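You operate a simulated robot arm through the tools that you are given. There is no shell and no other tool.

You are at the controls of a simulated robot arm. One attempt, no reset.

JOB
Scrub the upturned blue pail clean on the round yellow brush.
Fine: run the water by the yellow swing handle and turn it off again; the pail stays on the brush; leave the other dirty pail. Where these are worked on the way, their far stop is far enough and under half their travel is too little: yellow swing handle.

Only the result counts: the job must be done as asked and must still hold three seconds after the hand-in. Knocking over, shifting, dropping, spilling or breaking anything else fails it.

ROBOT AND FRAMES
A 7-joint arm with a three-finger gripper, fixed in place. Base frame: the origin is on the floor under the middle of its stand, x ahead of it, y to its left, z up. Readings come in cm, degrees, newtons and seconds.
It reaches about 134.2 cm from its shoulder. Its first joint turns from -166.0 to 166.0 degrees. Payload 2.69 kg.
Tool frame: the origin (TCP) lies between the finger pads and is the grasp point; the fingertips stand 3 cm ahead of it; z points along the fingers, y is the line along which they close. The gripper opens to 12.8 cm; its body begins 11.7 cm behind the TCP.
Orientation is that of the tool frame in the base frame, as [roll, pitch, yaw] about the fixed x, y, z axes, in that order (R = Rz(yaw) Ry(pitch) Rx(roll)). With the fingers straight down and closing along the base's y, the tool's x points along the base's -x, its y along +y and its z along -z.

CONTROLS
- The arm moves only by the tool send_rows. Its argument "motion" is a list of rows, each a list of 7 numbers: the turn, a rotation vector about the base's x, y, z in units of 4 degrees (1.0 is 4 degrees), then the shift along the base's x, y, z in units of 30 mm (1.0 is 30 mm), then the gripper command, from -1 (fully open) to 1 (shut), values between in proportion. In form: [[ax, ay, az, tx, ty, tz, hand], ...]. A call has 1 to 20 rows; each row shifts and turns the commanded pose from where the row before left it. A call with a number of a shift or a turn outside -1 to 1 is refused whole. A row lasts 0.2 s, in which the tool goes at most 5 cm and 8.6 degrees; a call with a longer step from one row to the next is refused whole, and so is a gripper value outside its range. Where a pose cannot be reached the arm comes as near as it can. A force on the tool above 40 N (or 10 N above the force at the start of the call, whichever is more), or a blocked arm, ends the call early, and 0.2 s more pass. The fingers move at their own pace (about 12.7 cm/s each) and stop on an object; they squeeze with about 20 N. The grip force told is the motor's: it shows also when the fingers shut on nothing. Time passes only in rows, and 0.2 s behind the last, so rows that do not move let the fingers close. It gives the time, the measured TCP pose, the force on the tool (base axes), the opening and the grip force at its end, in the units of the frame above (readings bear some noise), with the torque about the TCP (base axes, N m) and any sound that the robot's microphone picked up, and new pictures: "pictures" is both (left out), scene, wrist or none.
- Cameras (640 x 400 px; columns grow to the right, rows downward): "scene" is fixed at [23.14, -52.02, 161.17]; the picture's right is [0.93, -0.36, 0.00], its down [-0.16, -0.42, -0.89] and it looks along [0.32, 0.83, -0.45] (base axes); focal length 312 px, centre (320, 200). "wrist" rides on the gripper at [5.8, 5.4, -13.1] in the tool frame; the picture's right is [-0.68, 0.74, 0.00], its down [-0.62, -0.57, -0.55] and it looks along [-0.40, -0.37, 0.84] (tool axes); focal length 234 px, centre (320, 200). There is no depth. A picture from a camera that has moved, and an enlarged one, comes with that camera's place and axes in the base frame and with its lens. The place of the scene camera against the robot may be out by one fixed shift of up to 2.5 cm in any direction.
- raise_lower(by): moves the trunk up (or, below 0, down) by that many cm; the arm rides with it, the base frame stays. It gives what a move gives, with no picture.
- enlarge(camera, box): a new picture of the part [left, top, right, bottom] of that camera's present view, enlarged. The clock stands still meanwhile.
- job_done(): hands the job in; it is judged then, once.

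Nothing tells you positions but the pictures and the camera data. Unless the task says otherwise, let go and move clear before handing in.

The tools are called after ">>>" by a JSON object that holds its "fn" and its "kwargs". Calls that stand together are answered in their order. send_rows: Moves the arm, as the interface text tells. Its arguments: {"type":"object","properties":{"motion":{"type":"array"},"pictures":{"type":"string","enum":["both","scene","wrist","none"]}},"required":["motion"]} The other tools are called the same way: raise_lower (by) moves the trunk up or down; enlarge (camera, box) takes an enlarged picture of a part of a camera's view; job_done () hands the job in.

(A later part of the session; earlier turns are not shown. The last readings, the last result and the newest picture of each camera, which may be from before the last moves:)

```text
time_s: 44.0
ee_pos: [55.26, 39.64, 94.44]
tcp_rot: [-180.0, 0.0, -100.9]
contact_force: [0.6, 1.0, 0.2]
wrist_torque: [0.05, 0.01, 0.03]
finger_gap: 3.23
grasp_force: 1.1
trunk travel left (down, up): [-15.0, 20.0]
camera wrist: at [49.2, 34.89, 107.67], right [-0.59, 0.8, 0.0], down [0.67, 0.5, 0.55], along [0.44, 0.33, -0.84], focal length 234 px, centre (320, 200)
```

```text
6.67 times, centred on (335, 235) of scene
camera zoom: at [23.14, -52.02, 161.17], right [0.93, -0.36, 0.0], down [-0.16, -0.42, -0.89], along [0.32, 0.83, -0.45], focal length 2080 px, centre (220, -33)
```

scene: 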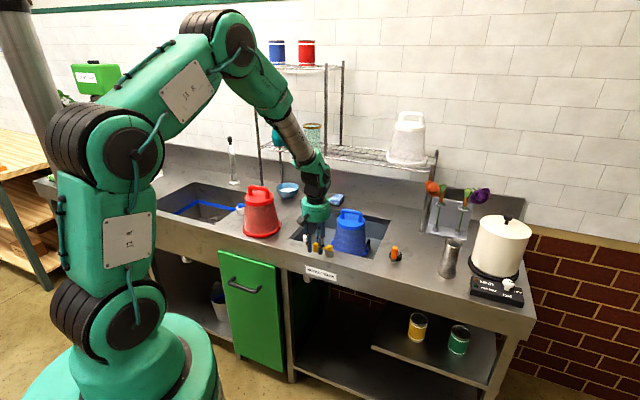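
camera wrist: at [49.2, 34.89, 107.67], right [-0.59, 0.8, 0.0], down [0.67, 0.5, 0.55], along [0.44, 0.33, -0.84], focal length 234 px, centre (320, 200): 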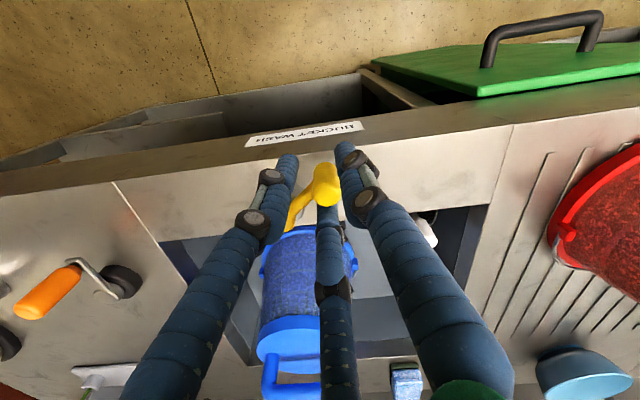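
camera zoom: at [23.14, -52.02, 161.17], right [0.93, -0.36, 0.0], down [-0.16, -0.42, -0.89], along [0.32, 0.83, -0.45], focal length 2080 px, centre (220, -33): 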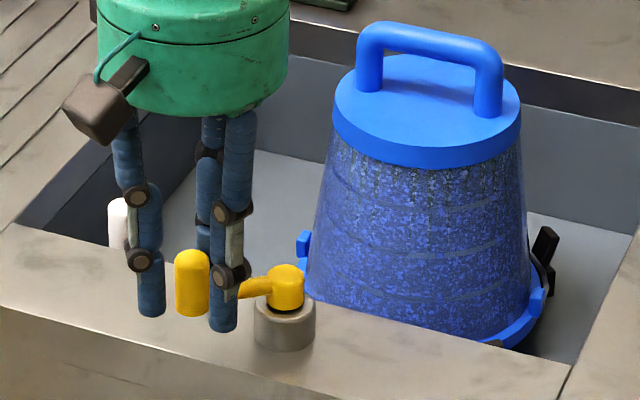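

The lever is following smoothly, about a third of a turn so far. Continuing along the arc.

>>> {"fn": "send_rows", "kwargs": {"motion": [[0, 0, 1, 0.001, -0.135, 0, 0.5], [0, 0, 1, 0.011, -0.135, 0, 0.5], [0, 0, 1, 0.02, -0.134, 0, 0.5], [0, 0, 1, 0.029, -0.132, 0, 0.5], [0, 0, 1, 0.039, -0.129, 0, 0.5], [0, 0, 1, 0.048, -0.126, 0, 0.5], [0, 0, 1, 0.056, -0.123, 0, 0.5], [0, 0, 1, 0.065, -0.119, 0, 0.5], [0, 0, 1, 0.073, -0.114, 0, 0.5], [0, 0, 1, 0.08, -0.108, 0, 0.5], [0, 0, 0, 0, 0, 0, 0.5]], "pictures": "both"}}

>>> {"fn": "enlarge", "kwargs": {"camera": "wrist", "box": [220, 80, 420, 230]}}

>>> {"fn": "enlarge", "kwargs": {"camera": "scene", "box": [295, 205, 375, 265]}}

```text
time_s: 46.4
ee_pos: [56.55, 35.87, 94.42]
tcp_rot: [-180.0, 0.0, -60.9]
contact_force: [-5.5, 4.1, 0.7]
wrist_torque: [0.1, 0.16, 0.08]
finger_gap: 3.41
grasp_force: 1.8
trunk travel left (down, up): [-15.0, 20.0]
camera wrist: at [54.98, 28.14, 107.65], right [-0.97, 0.23, 0.0], down [0.2, 0.81, 0.55], along [0.13, 0.53, -0.84], focal length 234 px, centre (320, 200)
```

scene: 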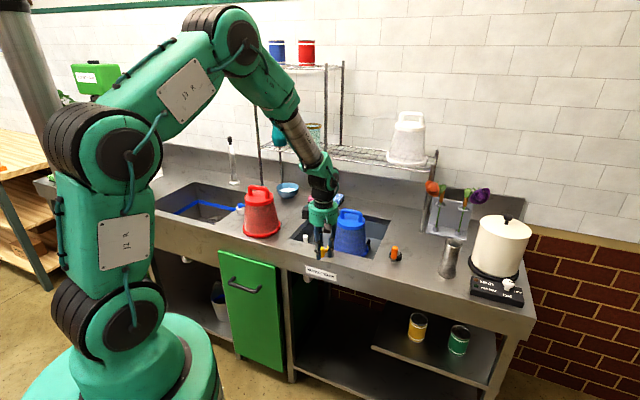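
wrist: 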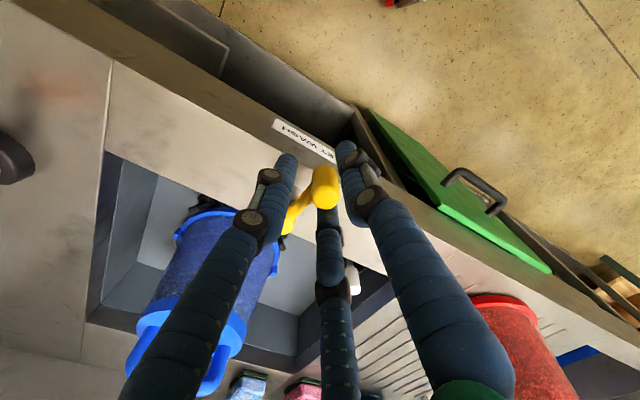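

```text
2.67 times, centred on (320, 155) of wrist
camera zoom: at [54.98, 28.14, 107.65], right [-0.97, 0.23, 0.0], down [0.2, 0.81, 0.55], along [0.13, 0.53, -0.84], focal length 624 px, centre (320, 320)
```

zoom: 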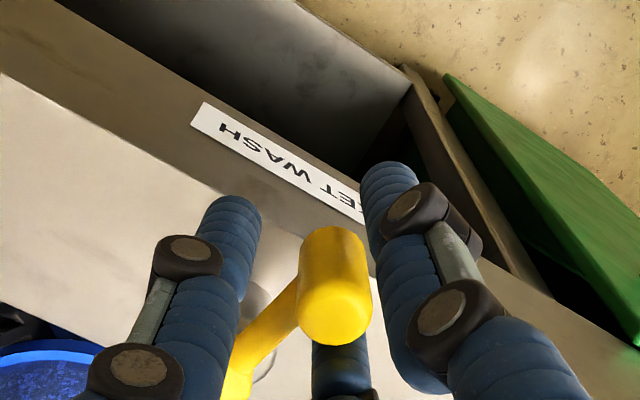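

```text
6.67 times, centred on (335, 235) of scene
camera zoom: at [23.14, -52.02, 161.17], right [0.93, -0.36, 0.0], down [-0.16, -0.42, -0.89], along [0.32, 0.83, -0.45], focal length 2080 px, centre (220, -33)
```

zoom: 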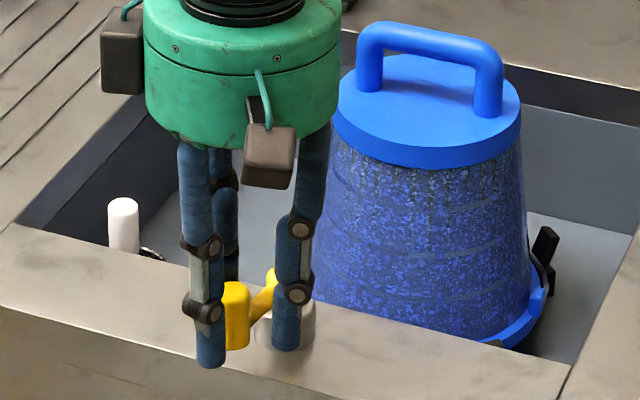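

>>> {"fn": "send_rows", "kwargs": {"motion": [[0, 0, 1, 0.088, -0.102, 0, 0.5], [0, 0, 1, 0.095, -0.096, 0, 0.5], [0, 0, 1, 0.1, -0.088, 0, 0.5], [0, 0, 0, 0, 0, 0, 0.5]], "pictures": "both"}}

>>> {"fn": "enlarge", "kwargs": {"camera": "wrist", "box": [220, 80, 420, 230]}}

>>> {"fn": "enlarge", "kwargs": {"camera": "scene", "box": [295, 205, 375, 265]}}

```text
time_s: 47.4
ee_pos: [57.36, 35.07, 94.47]
tcp_rot: [179.9, 0.0, -48.9]
contact_force: [-28.4, 21.6, 1.2]
wrist_torque: [0.61, 0.81, 0.72]
finger_gap: 5.0
grasp_force: 13.6
trunk travel left (down, up): [-15.0, 20.0]
camera wrist: at [57.34, 27.13, 107.61], right [-1.0, 0.03, 0.0], down [0.02, 0.84, 0.55], along [0.01, 0.55, -0.84], focal length 234 px, centre (320, 200)
```

scene: 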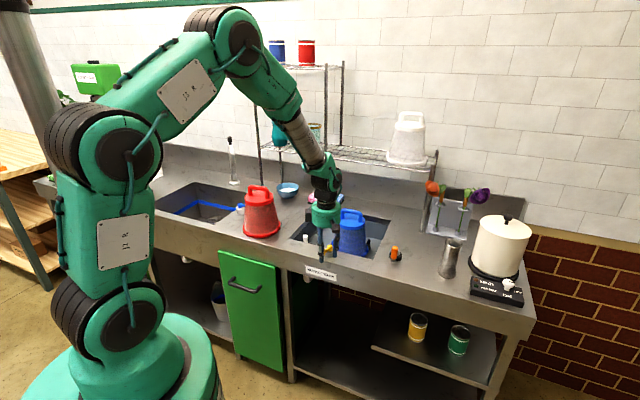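
wrist: 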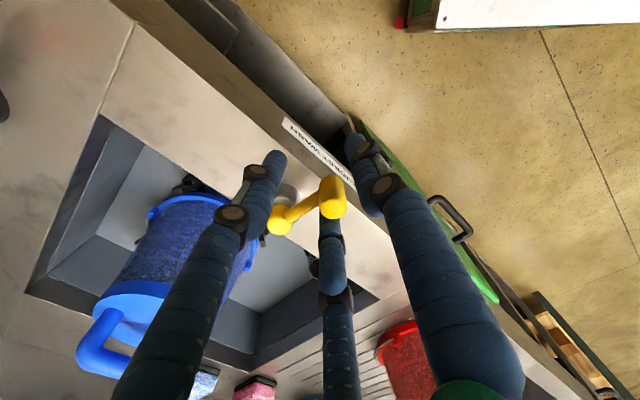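

```text
2.67 times, centred on (320, 155) of wrist
camera zoom: at [57.34, 27.13, 107.61], right [-1.0, 0.03, 0.0], down [0.02, 0.84, 0.55], along [0.01, 0.55, -0.84], focal length 624 px, centre (320, 320)
```

zoom: 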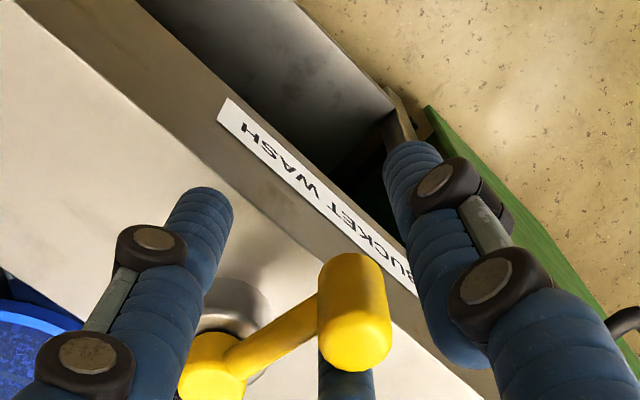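

```text
6.67 times, centred on (335, 235) of scene
camera zoom: at [23.14, -52.02, 161.17], right [0.93, -0.36, 0.0], down [-0.16, -0.42, -0.89], along [0.32, 0.83, -0.45], focal length 2080 px, centre (220, -33)
```

zoom: 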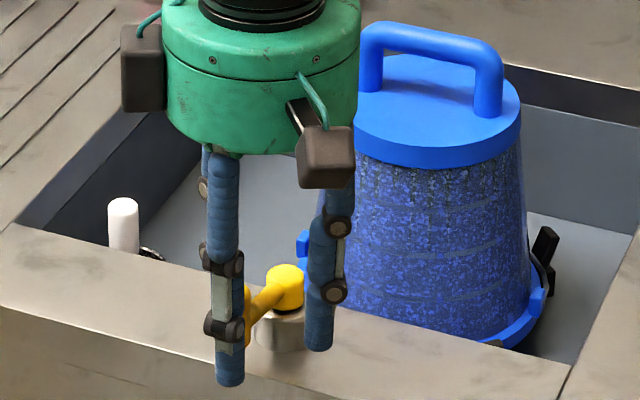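

The force jumped to about 35 N, so the lever is at its far stop. I'll open the fingers, lift clear, and check that it stays there.

>>> {"fn": "send_rows", "kwargs": {"motion": [[0, 0, 0, -0.1, 0.1, 0, 0.0], [0, 0, 0, -0.1, 0.1, 0, -0.2], [0, 0, 0, 0, 0, 0.3, -0.2], [0, 0, 0, 0, 0, 0.8, -0.2], [0, 0, 0, 0, 0, 0.9, -0.2], [0, 0, 0, 0, 0, 0.9, -0.2], [0, 0, 0, 0, 0, 0.9, -0.2], [0, 0, 0, 0, 0, 0.9, -0.2], [0, 0, 0, 0, 0, 0, -0.2]], "pictures": "both"}}

>>> {"fn": "enlarge", "kwargs": {"camera": "scene", "box": [285, 180, 405, 270]}}

>>> {"fn": "enlarge", "kwargs": {"camera": "wrist", "box": [100, 60, 420, 280]}}

```text
time_s: 49.4
ee_pos: [56.96, 35.65, 108.43]
tcp_rot: [180.0, 0.1, -49.1]
contact_force: [-0.1, 0.1, 0.3]
wrist_torque: [0.03, -0.02, -0.05]
finger_gap: 7.69
grasp_force: 0.0
trunk travel left (down, up): [-15.0, 20.0]
camera wrist: at [56.85, 27.67, 121.79], right [-1.0, 0.03, 0.0], down [0.02, 0.84, 0.55], along [0.01, 0.55, -0.84], focal length 234 px, centre (320, 200)
```

scene: 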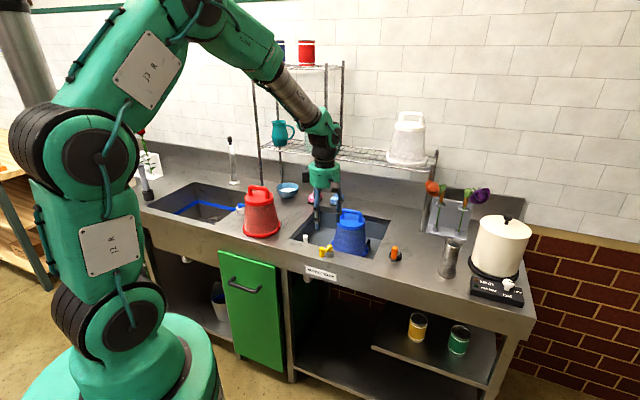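
wrist: 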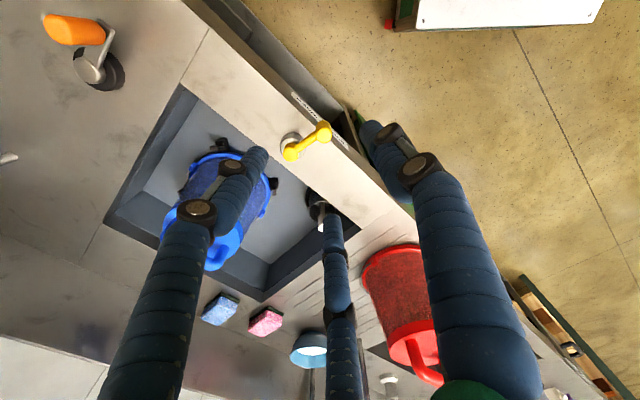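

```text
4.44 times, centred on (345, 225) of scene
camera zoom: at [23.14, -52.02, 161.17], right [0.93, -0.36, 0.0], down [-0.16, -0.42, -0.89], along [0.32, 0.83, -0.45], focal length 1387 px, centre (209, 89)
```

zoom: 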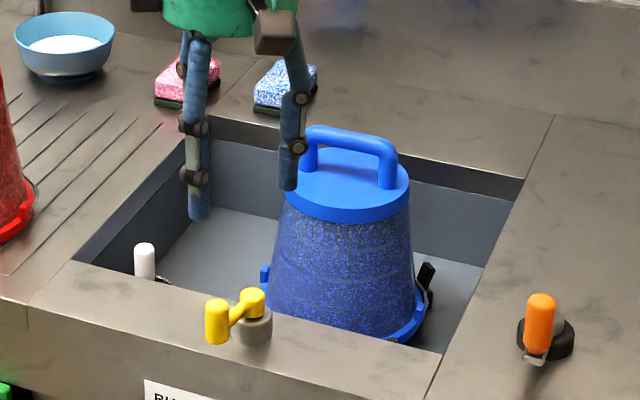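

```text
1.82 times, centred on (260, 170) of wrist
camera zoom: at [56.85, 27.67, 121.79], right [-1.0, 0.03, 0.0], down [0.02, 0.84, 0.55], along [0.01, 0.55, -0.84], focal length 426 px, centre (429, 254)
```

zoom: 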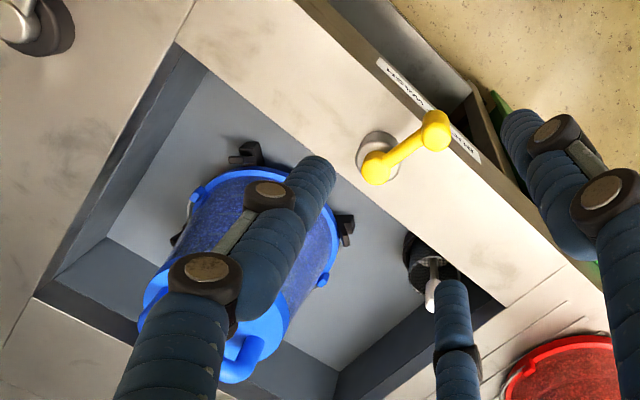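

The lever rests at its far stop, about 80–90° round, with no water escaping outside the pail. Now I'll go back over the pail handle with the hand vertical to grip it and scrub.

>>> {"fn": "send_rows", "kwargs": {"motion": [[0, 0, 1, 0.5, 0.45, 0.5, -0.2], [0, 0, 0, 0.9, 0.8, 0, -0.2], [0, 0, 0, 0.9, 0.8, 0, -0.2], [0, 0, 0, 0.9, 0.8, 0, -0.2], [0, 0, 0, 0.9, 0.8, 0, -0.2], [0, 0, 0, 0.9, 0.8, 0, -0.2], [0, 0, 0, 0.9, 0.8, 0, -0.2], [0, 0, 0, 0.61, 0.57, 0, -0.2], [0, 0, 0, 0, 0, 0, -0.2]], "pictures": "both"}}

>>> {"fn": "enlarge", "kwargs": {"camera": "wrist", "box": [220, 60, 420, 240]}}

>>> {"fn": "enlarge", "kwargs": {"camera": "scene", "box": [285, 130, 405, 270]}}

```text
time_s: 51.4
ee_pos: [76.56, 53.11, 109.96]
tcp_rot: [-180.0, 0.1, -45.0]
contact_force: [0.8, 0.3, -1.1]
wrist_torque: [-0.02, -0.01, 0.0]
finger_gap: 7.66
grasp_force: 0.1
trunk travel left (down, up): [-15.0, 20.0]
camera wrist: at [77.1, 45.25, 123.21], right [-1.0, -0.04, 0.0], down [-0.04, 0.84, 0.55], along [-0.02, 0.55, -0.84], focal length 234 px, centre (320, 200)
```

scene: 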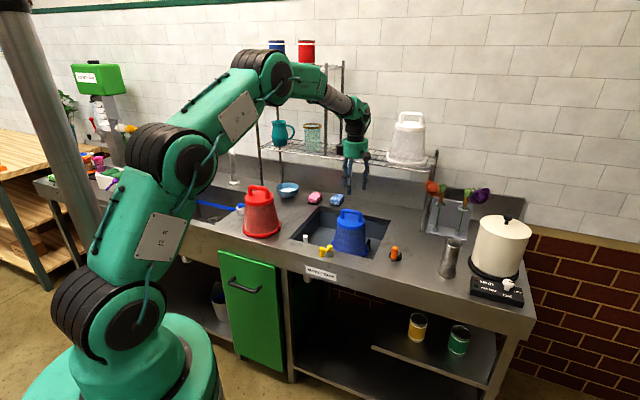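
wrist: 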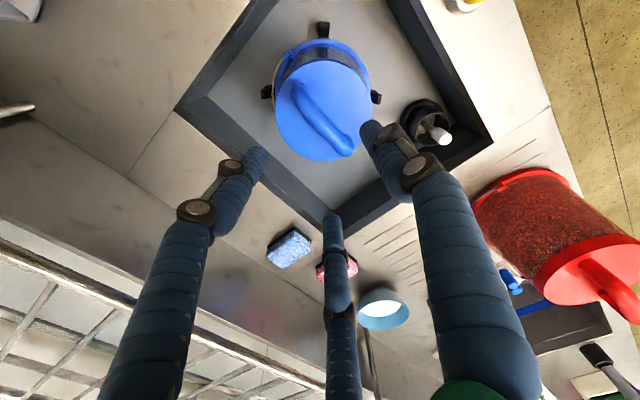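

```text
2.22 times, centred on (320, 150) of wrist
camera zoom: at [77.1, 45.25, 123.21], right [-1.0, -0.04, 0.0], down [-0.04, 0.84, 0.55], along [-0.02, 0.55, -0.84], focal length 520 px, centre (320, 311)
```

zoom: 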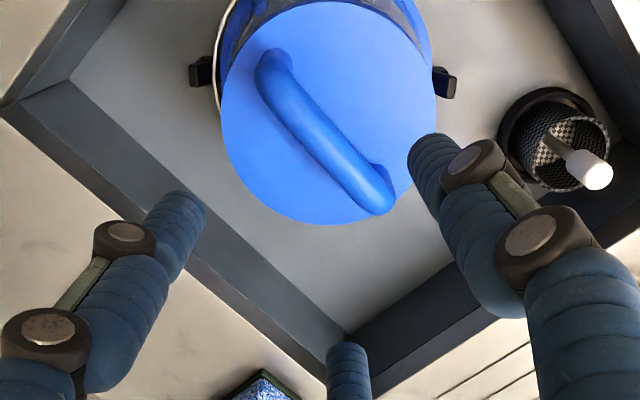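

```text
2.86 times, centred on (345, 200) of scene
camera zoom: at [23.14, -52.02, 161.17], right [0.93, -0.36, 0.0], down [-0.16, -0.42, -0.89], along [0.32, 0.83, -0.45], focal length 891 px, centre (249, 200)
```

zoom: 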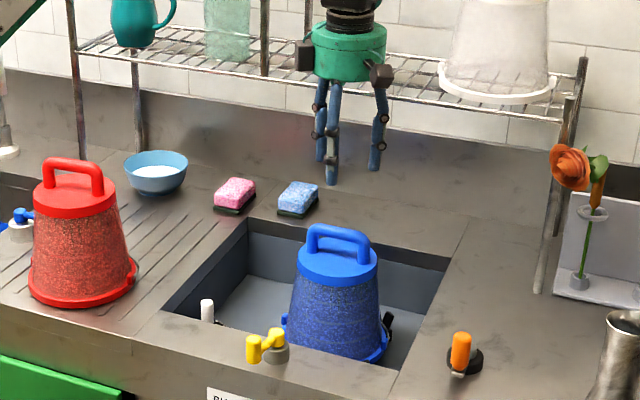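

>>> {"fn": "enlarge", "kwargs": {"camera": "wrist", "box": [260, 20, 390, 180]}}

```text
2.50 times, centred on (325, 100) of wrist
camera zoom: at [77.1, 45.25, 123.21], right [-1.0, -0.04, 0.0], down [-0.04, 0.84, 0.55], along [-0.02, 0.55, -0.84], focal length 585 px, centre (308, 450)
```

zoom: 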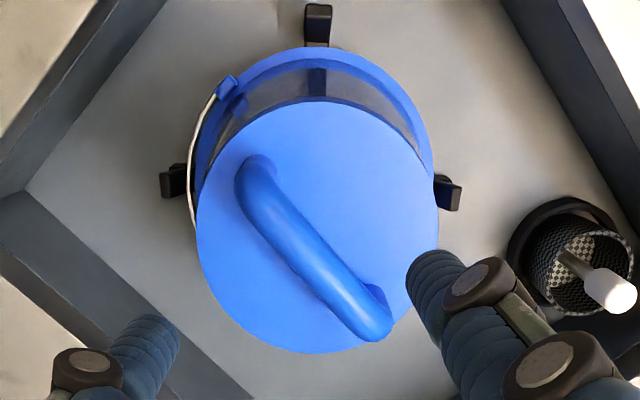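

Views with different hand tilts disagree by nearly a centimetre. I'll descend partway and compare directly with the picture from the successful first grip.

>>> {"fn": "send_rows", "kwargs": {"motion": [[0, 0, 0, 0, 0, -0.8, -0.3], [0, 0, 0, 0, 0, -0.8, -0.3], [0, 0, 0, 0, 0, -0.8, -0.3], [0, 0, 0, 0, 0, -0.5, -0.3], [0, 0, 0, 0, 0, 0, -0.3]], "pictures": "none"}}

>>> {"fn": "enlarge", "kwargs": {"camera": "wrist", "box": [220, 100, 420, 260]}}

>>> {"fn": "enlarge", "kwargs": {"camera": "scene", "box": [310, 160, 390, 260]}}

```text
time_s: 52.6
ee_pos: [76.51, 52.95, 101.19]
tcp_rot: [179.9, 0.0, -45.0]
contact_force: [0.6, 0.2, -0.4]
wrist_torque: [-0.06, 0.01, -0.02]
finger_gap: 8.3
grasp_force: 0.1
trunk travel left (down, up): [-15.0, 20.0]
```

```text
2.50 times, centred on (320, 180) of wrist
camera zoom: at [76.94, 45.13, 114.48], right [-1.0, -0.04, 0.0], down [-0.04, 0.84, 0.55], along [-0.02, 0.55, -0.84], focal length 585 px, centre (320, 250)
```

zoom: 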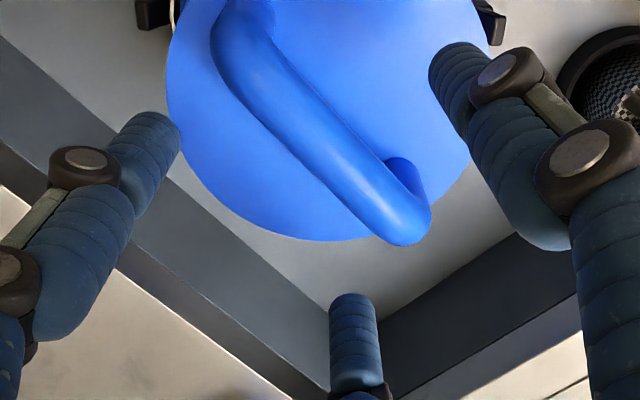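

```text
4.00 times, centred on (350, 210) of scene
camera zoom: at [23.14, -52.02, 161.17], right [0.93, -0.36, 0.0], down [-0.16, -0.42, -0.89], along [0.32, 0.83, -0.45], focal length 1248 px, centre (200, 160)
```

zoom: 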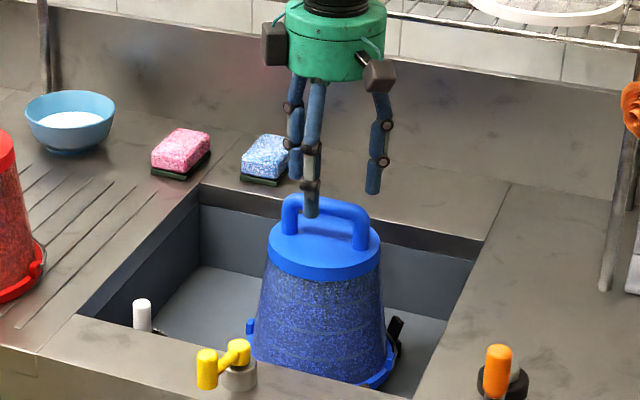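

>>> {"fn": "send_rows", "kwargs": {"motion": [[0, 0, 0, 0, 0, -0.5, -0.3], [0, 0, 0, 0, 0, -0.5, -0.3], [0, 0, 0, 0, 0, -0.3, -0.3], [0, 0, 0, 0, 0, 0, -0.2]], "pictures": "none"}}

>>> {"fn": "enlarge", "kwargs": {"camera": "wrist", "box": [220, 100, 420, 260]}}

>>> {"fn": "enlarge", "kwargs": {"camera": "scene", "box": [320, 170, 380, 230]}}

```text
time_s: 53.6
ee_pos: [76.54, 52.92, 97.35]
tcp_rot: [-180.0, 0.0, -45.0]
contact_force: [0.3, -0.2, 0.0]
wrist_torque: [-0.01, 0.02, 0.03]
finger_gap: 7.68
grasp_force: 0.0
trunk travel left (down, up): [-15.0, 20.0]
```

```text
2.50 times, centred on (320, 180) of wrist
camera zoom: at [77.0, 45.14, 110.55], right [-1.0, -0.04, 0.0], down [-0.04, 0.84, 0.55], along [-0.02, 0.55, -0.84], focal length 585 px, centre (320, 250)
```

zoom: 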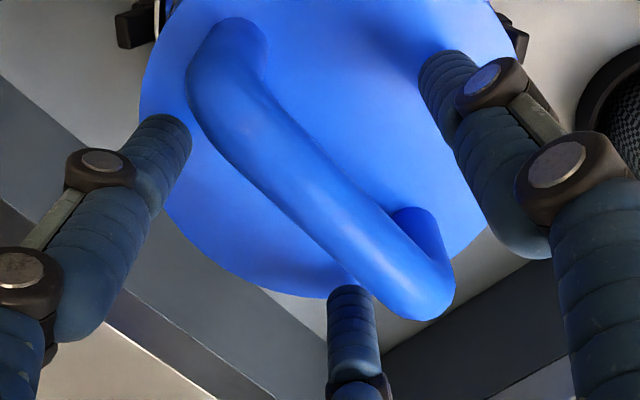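

```text
6.67 times, centred on (350, 200) of scene
camera zoom: at [23.14, -52.02, 161.17], right [0.93, -0.36, 0.0], down [-0.16, -0.42, -0.89], along [0.32, 0.83, -0.45], focal length 2080 px, centre (120, 200)
```

zoom: 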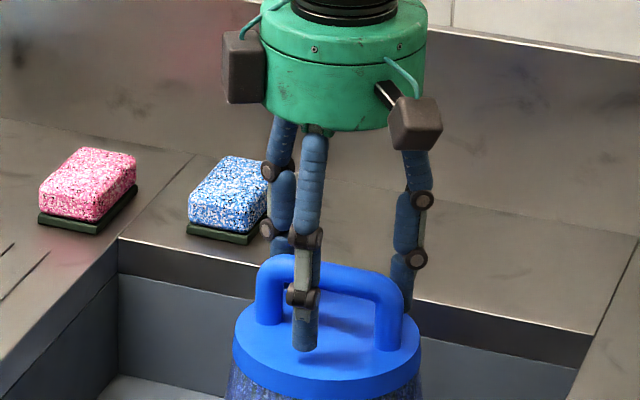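

This matches the picture before the first grip closely. I'll close on the bar.

>>> {"fn": "send_rows", "kwargs": {"motion": [[0, 0, 0, 0, 0, 0, 0.1], [0, 0, 0, 0, 0, 0, 0.3], [0, 0, 0, 0, 0, 0, 0.5], [0, 0, 0, 0, 0, 0, 0.6], [0, 0, 0, 0, 0, 0, 0.7], [0, 0, 0, 0, 0, 0, 1], [0, 0, 0, 0, 0, 0, 1]], "pictures": "none"}}

>>> {"fn": "enlarge", "kwargs": {"camera": "wrist", "box": [220, 100, 420, 260]}}

>>> {"fn": "enlarge", "kwargs": {"camera": "scene", "box": [310, 160, 390, 260]}}

```text
time_s: 55.2
ee_pos: [76.47, 53.17, 97.29]
tcp_rot: [-180.0, 0.0, -44.9]
contact_force: [-0.1, -0.8, 0.7]
wrist_torque: [0.02, -0.02, 0.02]
finger_gap: 2.69
grasp_force: 20.1
trunk travel left (down, up): [-15.0, 20.0]
```

```text
2.50 times, centred on (320, 180) of wrist
camera zoom: at [76.99, 45.14, 110.55], right [-1.0, -0.04, 0.0], down [-0.04, 0.84, 0.55], along [-0.02, 0.55, -0.84], focal length 585 px, centre (320, 250)
```

zoom: 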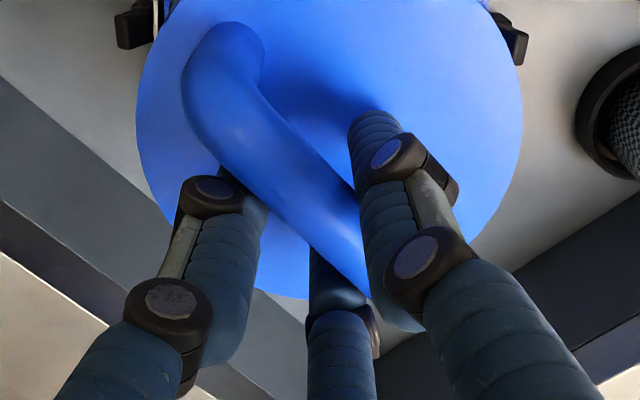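

```text
4.00 times, centred on (350, 210) of scene
camera zoom: at [23.14, -52.02, 161.17], right [0.93, -0.36, 0.0], down [-0.16, -0.42, -0.89], along [0.32, 0.83, -0.45], focal length 1248 px, centre (200, 160)
```

zoom: 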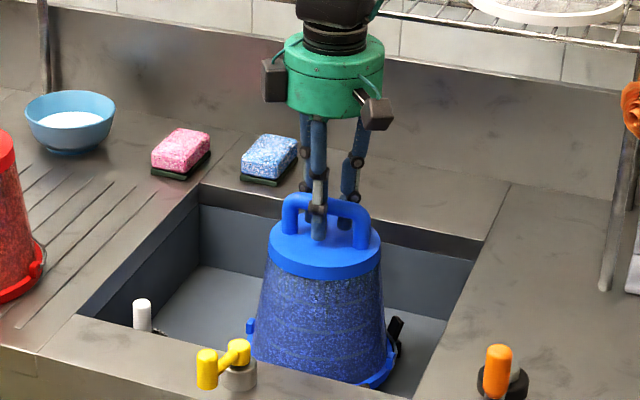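

The handle is gripped again, the lever is at its stop, and the pail is seated. I'll try a first small twist about the vertical to see how freely it turns.

>>> {"fn": "send_rows", "kwargs": {"motion": [[0, 0, 0.8, 0, 0, 0, 1], [0, 0, 1, 0, 0, 0, 1], [0, 0, 1, 0, 0, 0, 1], [0, 0, 1, 0, 0, 0, 1], [0, 0, 0, 0, 0, 0, 1]], "pictures": "none"}}

>>> {"fn": "enlarge", "kwargs": {"camera": "scene", "box": [310, 170, 390, 260]}}

>>> {"fn": "enlarge", "kwargs": {"camera": "wrist", "box": [200, 0, 440, 160]}}

```text
time_s: 56.4
ee_pos: [76.49, 53.08, 97.24]
tcp_rot: [-179.9, 0.0, -29.7]
contact_force: [0.9, -0.2, -0.8]
wrist_torque: [0.01, -0.03, -0.01]
finger_gap: 2.67
grasp_force: 19.8
trunk travel left (down, up): [-15.0, 20.0]
```

```text
4.44 times, centred on (350, 215) of scene
camera zoom: at [23.14, -52.02, 161.17], right [0.93, -0.36, 0.0], down [-0.16, -0.42, -0.89], along [0.32, 0.83, -0.45], focal length 1387 px, centre (187, 133)
```

zoom: 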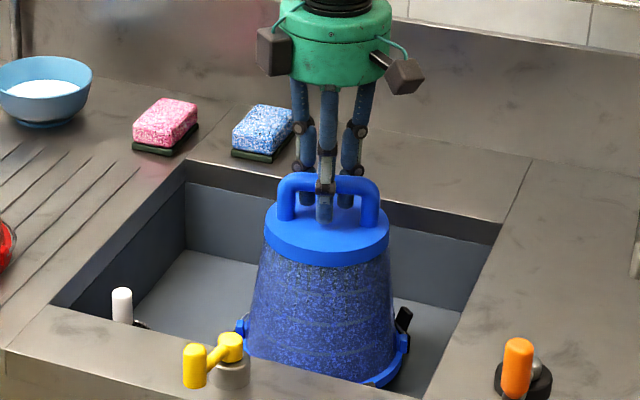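

```text
2.50 times, centred on (320, 80) of wrist
camera zoom: at [79.06, 45.49, 110.58], right [-0.95, -0.3, 0.0], down [-0.25, 0.8, 0.55], along [-0.17, 0.52, -0.84], focal length 585 px, centre (320, 500)
```

zoom: 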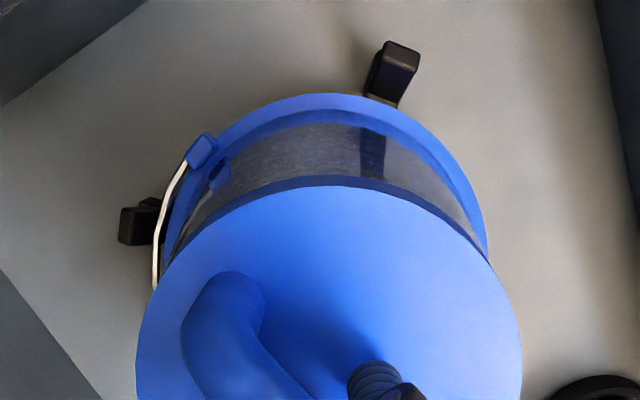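

The pail turns freely on the brush. I'll oscillate it back and forth through about 32°, clear of the feet, and watch for the dirt fading.

>>> {"fn": "send_rows", "kwargs": {"motion": [[0, 0, -1, 0, 0, 0, 1], [0, 0, -1, 0, 0, 0, 1], [0, 0, -1, 0, 0, 0, 1], [0, 0, -1, 0, 0, 0, 1], [0, 0, -1, 0, 0, 0, 1], [0, 0, -1, 0, 0, 0, 1], [0, 0, -1, 0, 0, 0, 1], [0, 0, -0.5, 0, 0, 0, 1], [0, 0, 0.5, 0, 0, 0, 1], [0, 0, 1, 0, 0, 0, 1], [0, 0, 1, 0, 0, 0, 1], [0, 0, 1, 0, 0, 0, 1], [0, 0, 1, 0, 0, 0, 1], [0, 0, 1, 0, 0, 0, 1], [0, 0, 1, 0, 0, 0, 1], [0, 0, 1, 0, 0, 0, 1], [0, 0, 0, 0, 0, 0, 1]], "pictures": "scene"}}

>>> {"fn": "enlarge", "kwargs": {"camera": "scene", "box": [310, 170, 390, 260]}}

```text
time_s: 60.0
ee_pos: [76.46, 53.09, 97.31]
tcp_rot: [-180.0, -0.1, -29.8]
contact_force: [-0.7, -1.1, -0.2]
wrist_torque: [0.03, 0.01, 0.0]
finger_gap: 2.67
grasp_force: 19.8
trunk travel left (down, up): [-15.0, 20.0]
```

scene: 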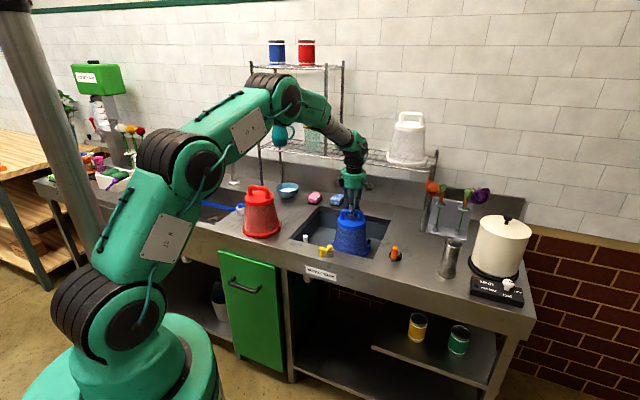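

```text
4.44 times, centred on (350, 215) of scene
camera zoom: at [23.14, -52.02, 161.17], right [0.93, -0.36, 0.0], down [-0.16, -0.42, -0.89], along [0.32, 0.83, -0.45], focal length 1387 px, centre (187, 133)
```

zoom: 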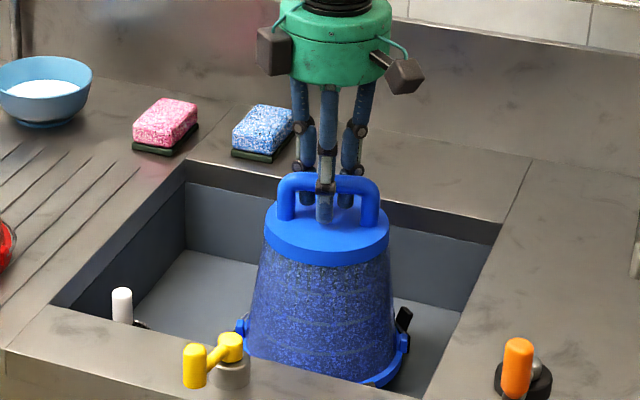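

>>> {"fn": "enlarge", "kwargs": {"camera": "scene", "box": [325, 205, 385, 255]}}

>>> {"fn": "enlarge", "kwargs": {"camera": "wrist", "box": [200, 0, 440, 160]}}

>>> {"fn": "enlarge", "kwargs": {"camera": "wrist", "box": [360, 0, 640, 200]}}

```text
8.00 times, centred on (355, 230) of scene
camera zoom: at [23.14, -52.02, 161.17], right [0.93, -0.36, 0.0], down [-0.16, -0.42, -0.89], along [0.32, 0.83, -0.45], focal length 2496 px, centre (40, -40)
```

zoom: 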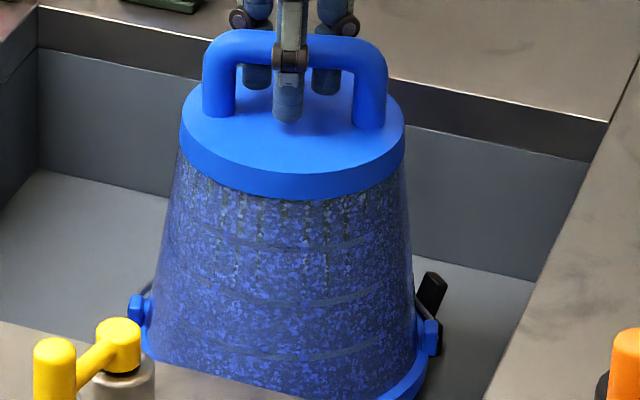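

```text
2.50 times, centred on (320, 80) of wrist
camera zoom: at [79.07, 45.5, 110.61], right [-0.95, -0.3, 0.0], down [-0.25, 0.8, 0.55], along [-0.17, 0.52, -0.84], focal length 585 px, centre (320, 500)
```

zoom: 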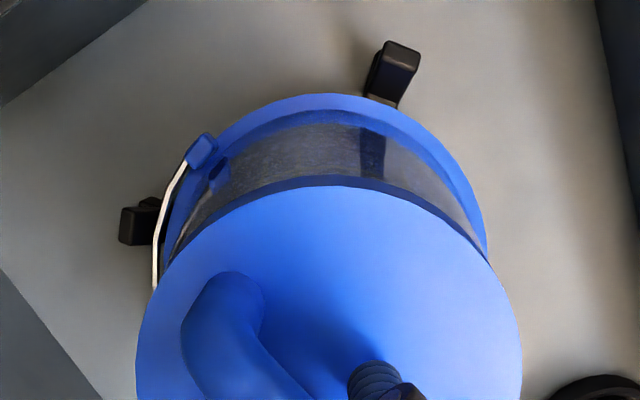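

```text
2.00 times, centred on (500, 100) of wrist
camera zoom: at [79.07, 45.5, 110.61], right [-0.95, -0.3, 0.0], down [-0.25, 0.8, 0.55], along [-0.17, 0.52, -0.84], focal length 468 px, centre (-40, 400)
```

zoom: 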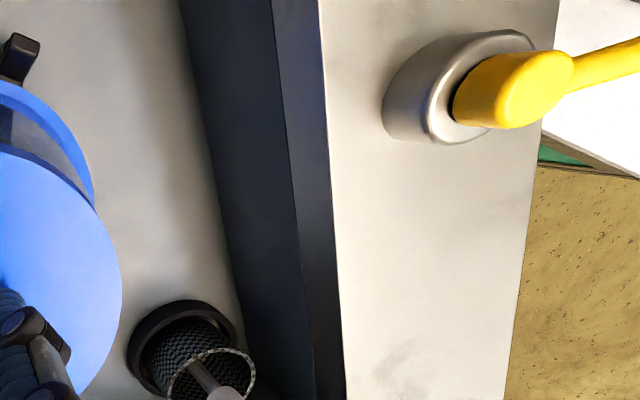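

No visible change yet from twisting alone. I'll try up-and-down strokes over the brush combined with twisting, keeping the brush inside the pail.

>>> {"fn": "send_rows", "kwargs": {"motion": [[0, 0, -1, 0, 0, 0.3, 1], [0, 0, -1, 0, 0, 0.4, 1], [0, 0, -1, 0, 0, 0.4, 1], [0, 0, -0.8, 0, 0, 0.3, 1], [0, 0, 0, 0, 0, -0.3, 1], [0, 0, 0, 0, 0, -0.4, 1], [0, 0, 0, 0, 0, -0.4, 1], [0, 0, 0, 0, 0, -0.28, 1], [0, 0, 0, 0, 0, 0.3, 1], [0, 0, 0, 0, 0, 0.4, 1], [0, 0, 0, 0, 0, 0.4, 1], [0, 0, 0, 0, 0, 0.28, 1], [0, 0, 0, 0, 0, -0.3, 1], [0, 0, 0, 0, 0, -0.4, 1], [0, 0, 0, 0, 0, -0.4, 1], [0, 0, 0, 0, 0, -0.28, 1], [0, 0, 0, 0, 0, 0, 1]], "pictures": "scene"}}

>>> {"fn": "enlarge", "kwargs": {"camera": "scene", "box": [325, 205, 385, 255]}}

```text
time_s: 63.6
ee_pos: [76.63, 53.01, 97.31]
tcp_rot: [180.0, 0.0, -44.9]
contact_force: [-0.1, -0.2, -2.3]
wrist_torque: [0.01, 0.01, 0.0]
finger_gap: 2.66
grasp_force: 20.3
trunk travel left (down, up): [-15.0, 20.0]
```

scene: 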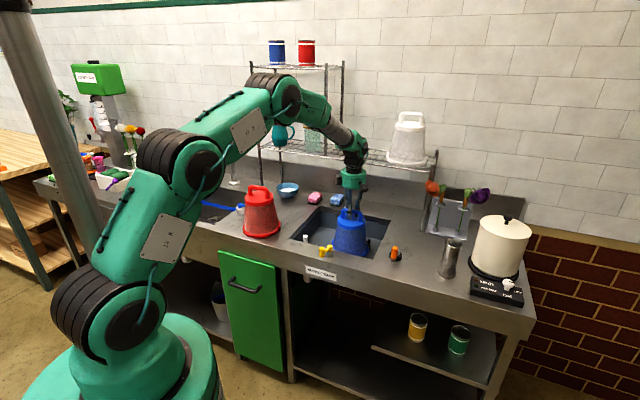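

```text
8.00 times, centred on (355, 230) of scene
camera zoom: at [23.14, -52.02, 161.17], right [0.93, -0.36, 0.0], down [-0.16, -0.42, -0.89], along [0.32, 0.83, -0.45], focal length 2496 px, centre (40, -40)
```

zoom: 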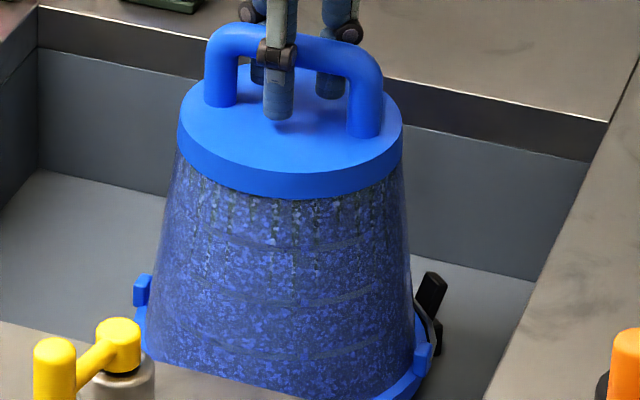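

Still dirty. I'll press it down lightly so it is properly seated and keep twisting for longer.

>>> {"fn": "send_rows", "kwargs": {"motion": [[0, 0, 0, 0, 0, -0.1, 1], [0, 0, 0, 0, 0, -0.05, 1], [0, 0, 1, 0, 0, 0, 1], [0, 0, 1, 0, 0, 0, 1], [0, 0, 1, 0, 0, 0, 1], [0, 0, 1, 0, 0, 0, 1], [0, 0, 0, 0, 0, 0, 1]], "pictures": "none"}}

>>> {"fn": "send_rows", "kwargs": {"motion": [[0, 0, -1, 0, 0, 0, 1], [0, 0, -1, 0, 0, 0, 1], [0, 0, -1, 0, 0, 0, 1], [0, 0, -1, 0, 0, 0, 1], [0, 0, -1, 0, 0, 0, 1], [0, 0, -1, 0, 0, 0, 1], [0, 0, -1, 0, 0, 0, 1], [0, 0, -1, 0, 0, 0, 1], [0, 0, 1, 0, 0, 0, 1], [0, 0, 1, 0, 0, 0, 1], [0, 0, 1, 0, 0, 0, 1], [0, 0, 1, 0, 0, 0, 1], [0, 0, 1, 0, 0, 0, 1], [0, 0, 1, 0, 0, 0, 1], [0, 0, 1, 0, 0, 0, 1], [0, 0, 1, 0, 0, 0, 1], [0, 0, 0, 0, 0, 0, 1]], "pictures": "none"}}

>>> {"fn": "enlarge", "kwargs": {"camera": "scene", "box": [325, 205, 385, 255]}}

```text
time_s: 65.2
ee_pos: [76.4, 52.92, 96.86]
tcp_rot: [179.9, 0.0, -29.1]
contact_force: [-0.4, 0.3, 10.2]
wrist_torque: [0.1, 0.13, -0.32]
finger_gap: 2.84
grasp_force: 19.5
trunk travel left (down, up): [-15.0, 20.0]
```

```text
time_s: 68.8
ee_pos: [76.44, 53.08, 96.84]
tcp_rot: [-179.9, 0.0, -29.0]
contact_force: [0.3, -1.1, -1.7]
wrist_torque: [-0.01, 0.0, -0.01]
finger_gap: 2.78
grasp_force: 20.1
trunk travel left (down, up): [-15.0, 20.0]
```

```text
8.00 times, centred on (355, 230) of scene
camera zoom: at [23.14, -52.02, 161.17], right [0.93, -0.36, 0.0], down [-0.16, -0.42, -0.89], along [0.32, 0.83, -0.45], focal length 2496 px, centre (40, -40)
```

zoom: 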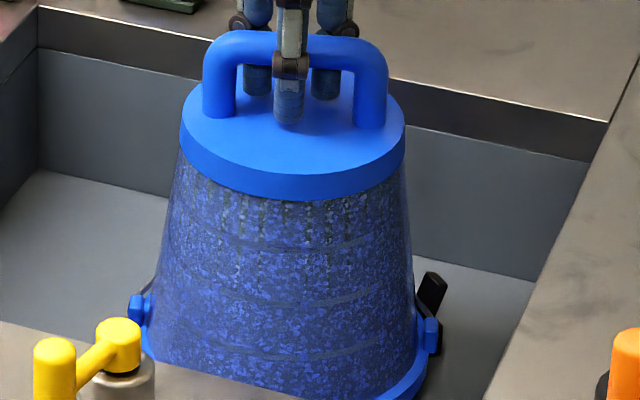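

Seated twisting alone hasn't changed its look. I'll do longer plunging strokes of 6 cm over the brush with twists, then inspect again.

>>> {"fn": "send_rows", "kwargs": {"motion": [[0, 0, -1, 0, 0, 0.5, 1], [0, 0, -1, 0, 0, 0.5, 1], [0, 0, -1, 0, 0, 0.5, 1], [0, 0, -1, 0, 0, 0.5, 1], [0, 0, 0, 0, 0, -0.5, 1], [0, 0, 0, 0, 0, -0.5, 1], [0, 0, 0, 0, 0, -0.5, 1], [0, 0, 0, 0, 0, -0.45, 1], [0, 0, 0, 0, 0, 0.5, 1], [0, 0, 0, 0, 0, 0.5, 1], [0, 0, 0, 0, 0, 0.5, 1], [0, 0, 0, 0, 0, 0.45, 1], [0, 0, 0, 0, 0, -0.5, 1], [0, 0, 0, 0, 0, -0.5, 1], [0, 0, 0, 0, 0, -0.5, 1], [0, 0, 0, 0, 0, -0.45, 1], [0, 0, 0, 0, 0, 0, 1]], "pictures": "both"}}

>>> {"fn": "enlarge", "kwargs": {"camera": "scene", "box": [325, 205, 385, 255]}}

```text
time_s: 72.4
ee_pos: [76.41, 53.1, 97.31]
tcp_rot: [-179.8, 0.1, -45.0]
contact_force: [2.3, 1.4, 6.3]
wrist_torque: [0.0, 0.03, 0.01]
finger_gap: 2.73
grasp_force: 19.5
trunk travel left (down, up): [-15.0, 20.0]
camera wrist: at [77.02, 45.15, 110.52], right [-1.0, -0.04, 0.0], down [-0.04, 0.83, 0.55], along [-0.02, 0.55, -0.84], focal length 234 px, centre (320, 200)
```

scene: 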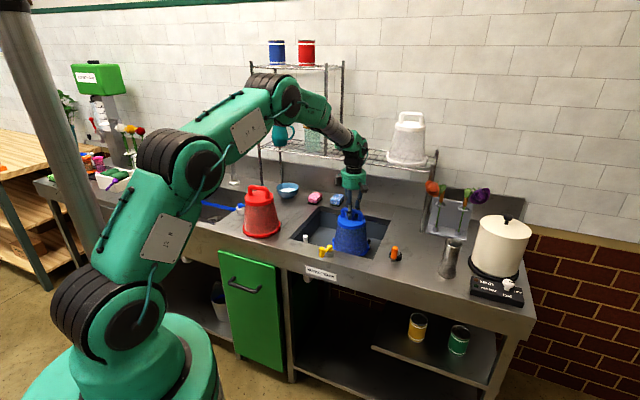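
wrist: 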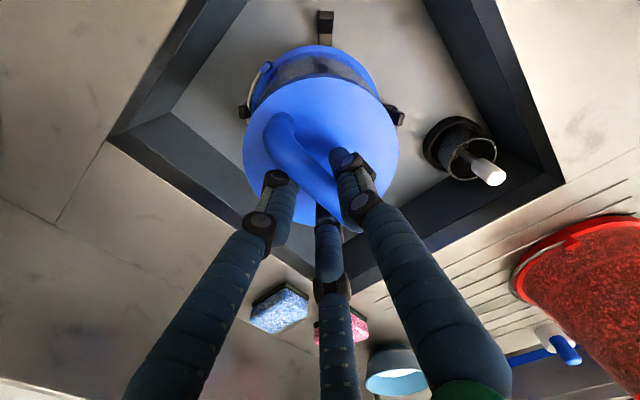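

```text
8.00 times, centred on (355, 230) of scene
camera zoom: at [23.14, -52.02, 161.17], right [0.93, -0.36, 0.0], down [-0.16, -0.42, -0.89], along [0.32, 0.83, -0.45], focal length 2496 px, centre (40, -40)
```

zoom: 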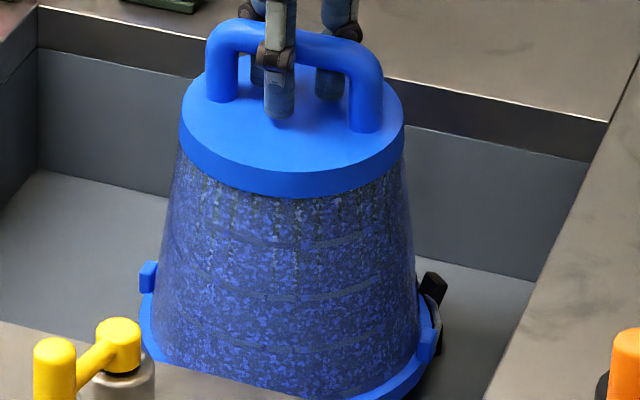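

>>> {"fn": "enlarge", "kwargs": {"camera": "scene", "box": [300, 225, 350, 262]}}

>>> {"fn": "enlarge", "kwargs": {"camera": "wrist", "box": [220, 0, 420, 130]}}

>>> {"fn": "enlarge", "kwargs": {"camera": "scene", "box": [340, 225, 420, 280]}}

```text
10.81 times, centred on (325, 244) of scene
camera zoom: at [23.14, -52.02, 161.17], right [0.93, -0.36, 0.0], down [-0.16, -0.42, -0.89], along [0.32, 0.83, -0.45], focal length 3373 px, centre (266, -270)
```

zoom: 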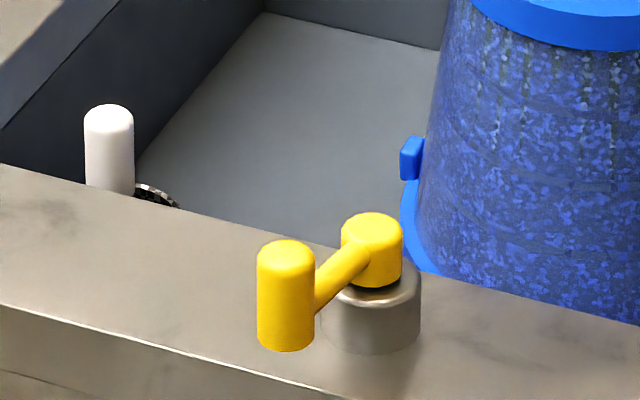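

```text
3.08 times, centred on (320, 65) of wrist
camera zoom: at [77.02, 45.15, 110.52], right [-1.0, -0.04, 0.0], down [-0.04, 0.83, 0.55], along [-0.02, 0.55, -0.84], focal length 720 px, centre (320, 615)
```

zoom: 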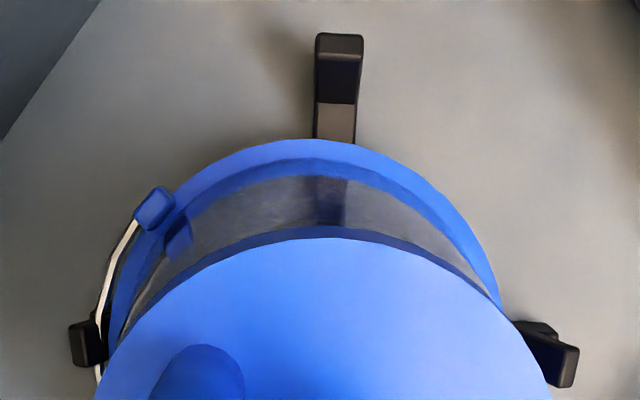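

```text
7.27 times, centred on (380, 252) of scene
camera zoom: at [23.14, -52.02, 161.17], right [0.93, -0.36, 0.0], down [-0.16, -0.42, -0.89], along [0.32, 0.83, -0.45], focal length 2269 px, centre (-116, -182)
```

zoom: 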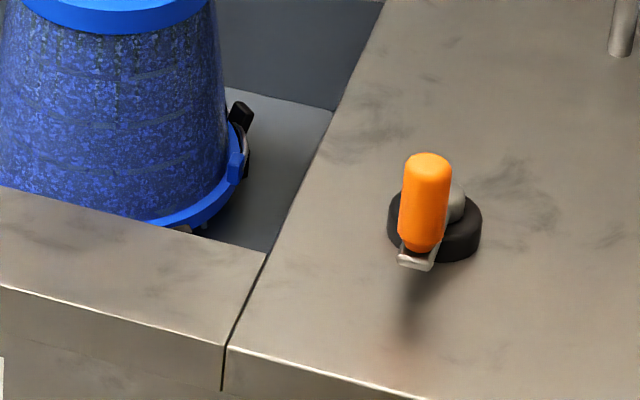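

The wrist view shows a clear gap at the near foot, so the pail sits about 0.8 cm too far towards +y and is riding up on the far foot. I'll lift slightly, shift it by -0.8 cm in y, and reseat.

>>> {"fn": "send_rows", "kwargs": {"motion": [[0, 0, 0, 0, 0, 0.4, 1], [0, 0, 0, 0, -0.15, 0.3, 1], [0, 0, 0, 0, -0.12, 0, 1], [0, 0, 0, 0, 0, -0.25, 1], [0, 0, 0, 0, 0, -0.25, 1], [0, 0, 0, 0, 0, -0.2, 1], [0, 0, 0, 0, 0, 0, 1]], "pictures": "none"}}

>>> {"fn": "enlarge", "kwargs": {"camera": "wrist", "box": [220, 0, 420, 130]}}

>>> {"fn": "enlarge", "kwargs": {"camera": "scene", "box": [325, 205, 385, 255]}}

```text
time_s: 74.0
ee_pos: [76.46, 52.33, 97.42]
tcp_rot: [-179.8, -0.1, -45.0]
contact_force: [0.0, 5.8, 12.1]
wrist_torque: [-0.02, -0.01, 0.0]
finger_gap: 2.73
grasp_force: 19.6
trunk travel left (down, up): [-15.0, 20.0]
```

```text
3.08 times, centred on (320, 65) of wrist
camera zoom: at [76.95, 44.34, 110.61], right [-1.0, -0.04, 0.0], down [-0.04, 0.83, 0.55], along [-0.02, 0.55, -0.84], focal length 720 px, centre (320, 615)
```

zoom: 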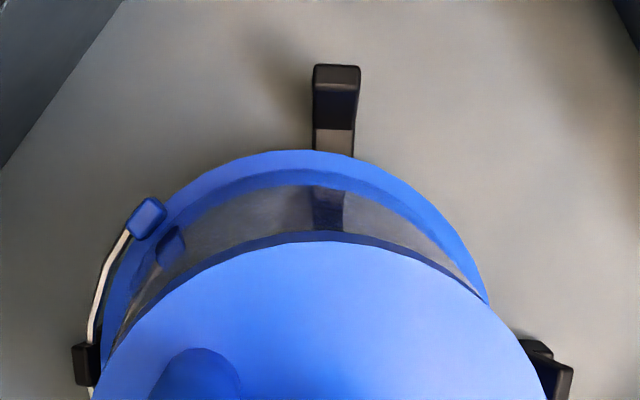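

```text
8.00 times, centred on (355, 230) of scene
camera zoom: at [23.14, -52.02, 161.17], right [0.93, -0.36, 0.0], down [-0.16, -0.42, -0.89], along [0.32, 0.83, -0.45], focal length 2496 px, centre (40, -40)
```

zoom: 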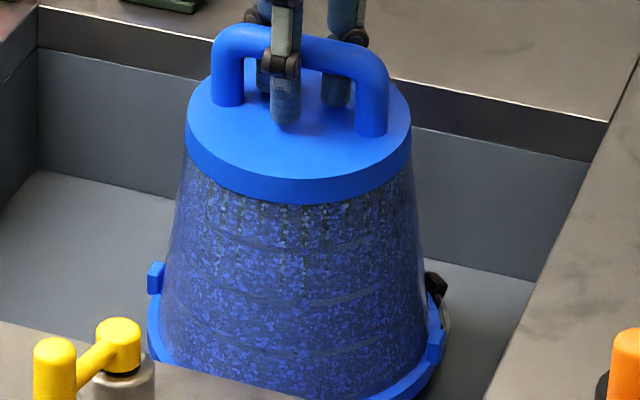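

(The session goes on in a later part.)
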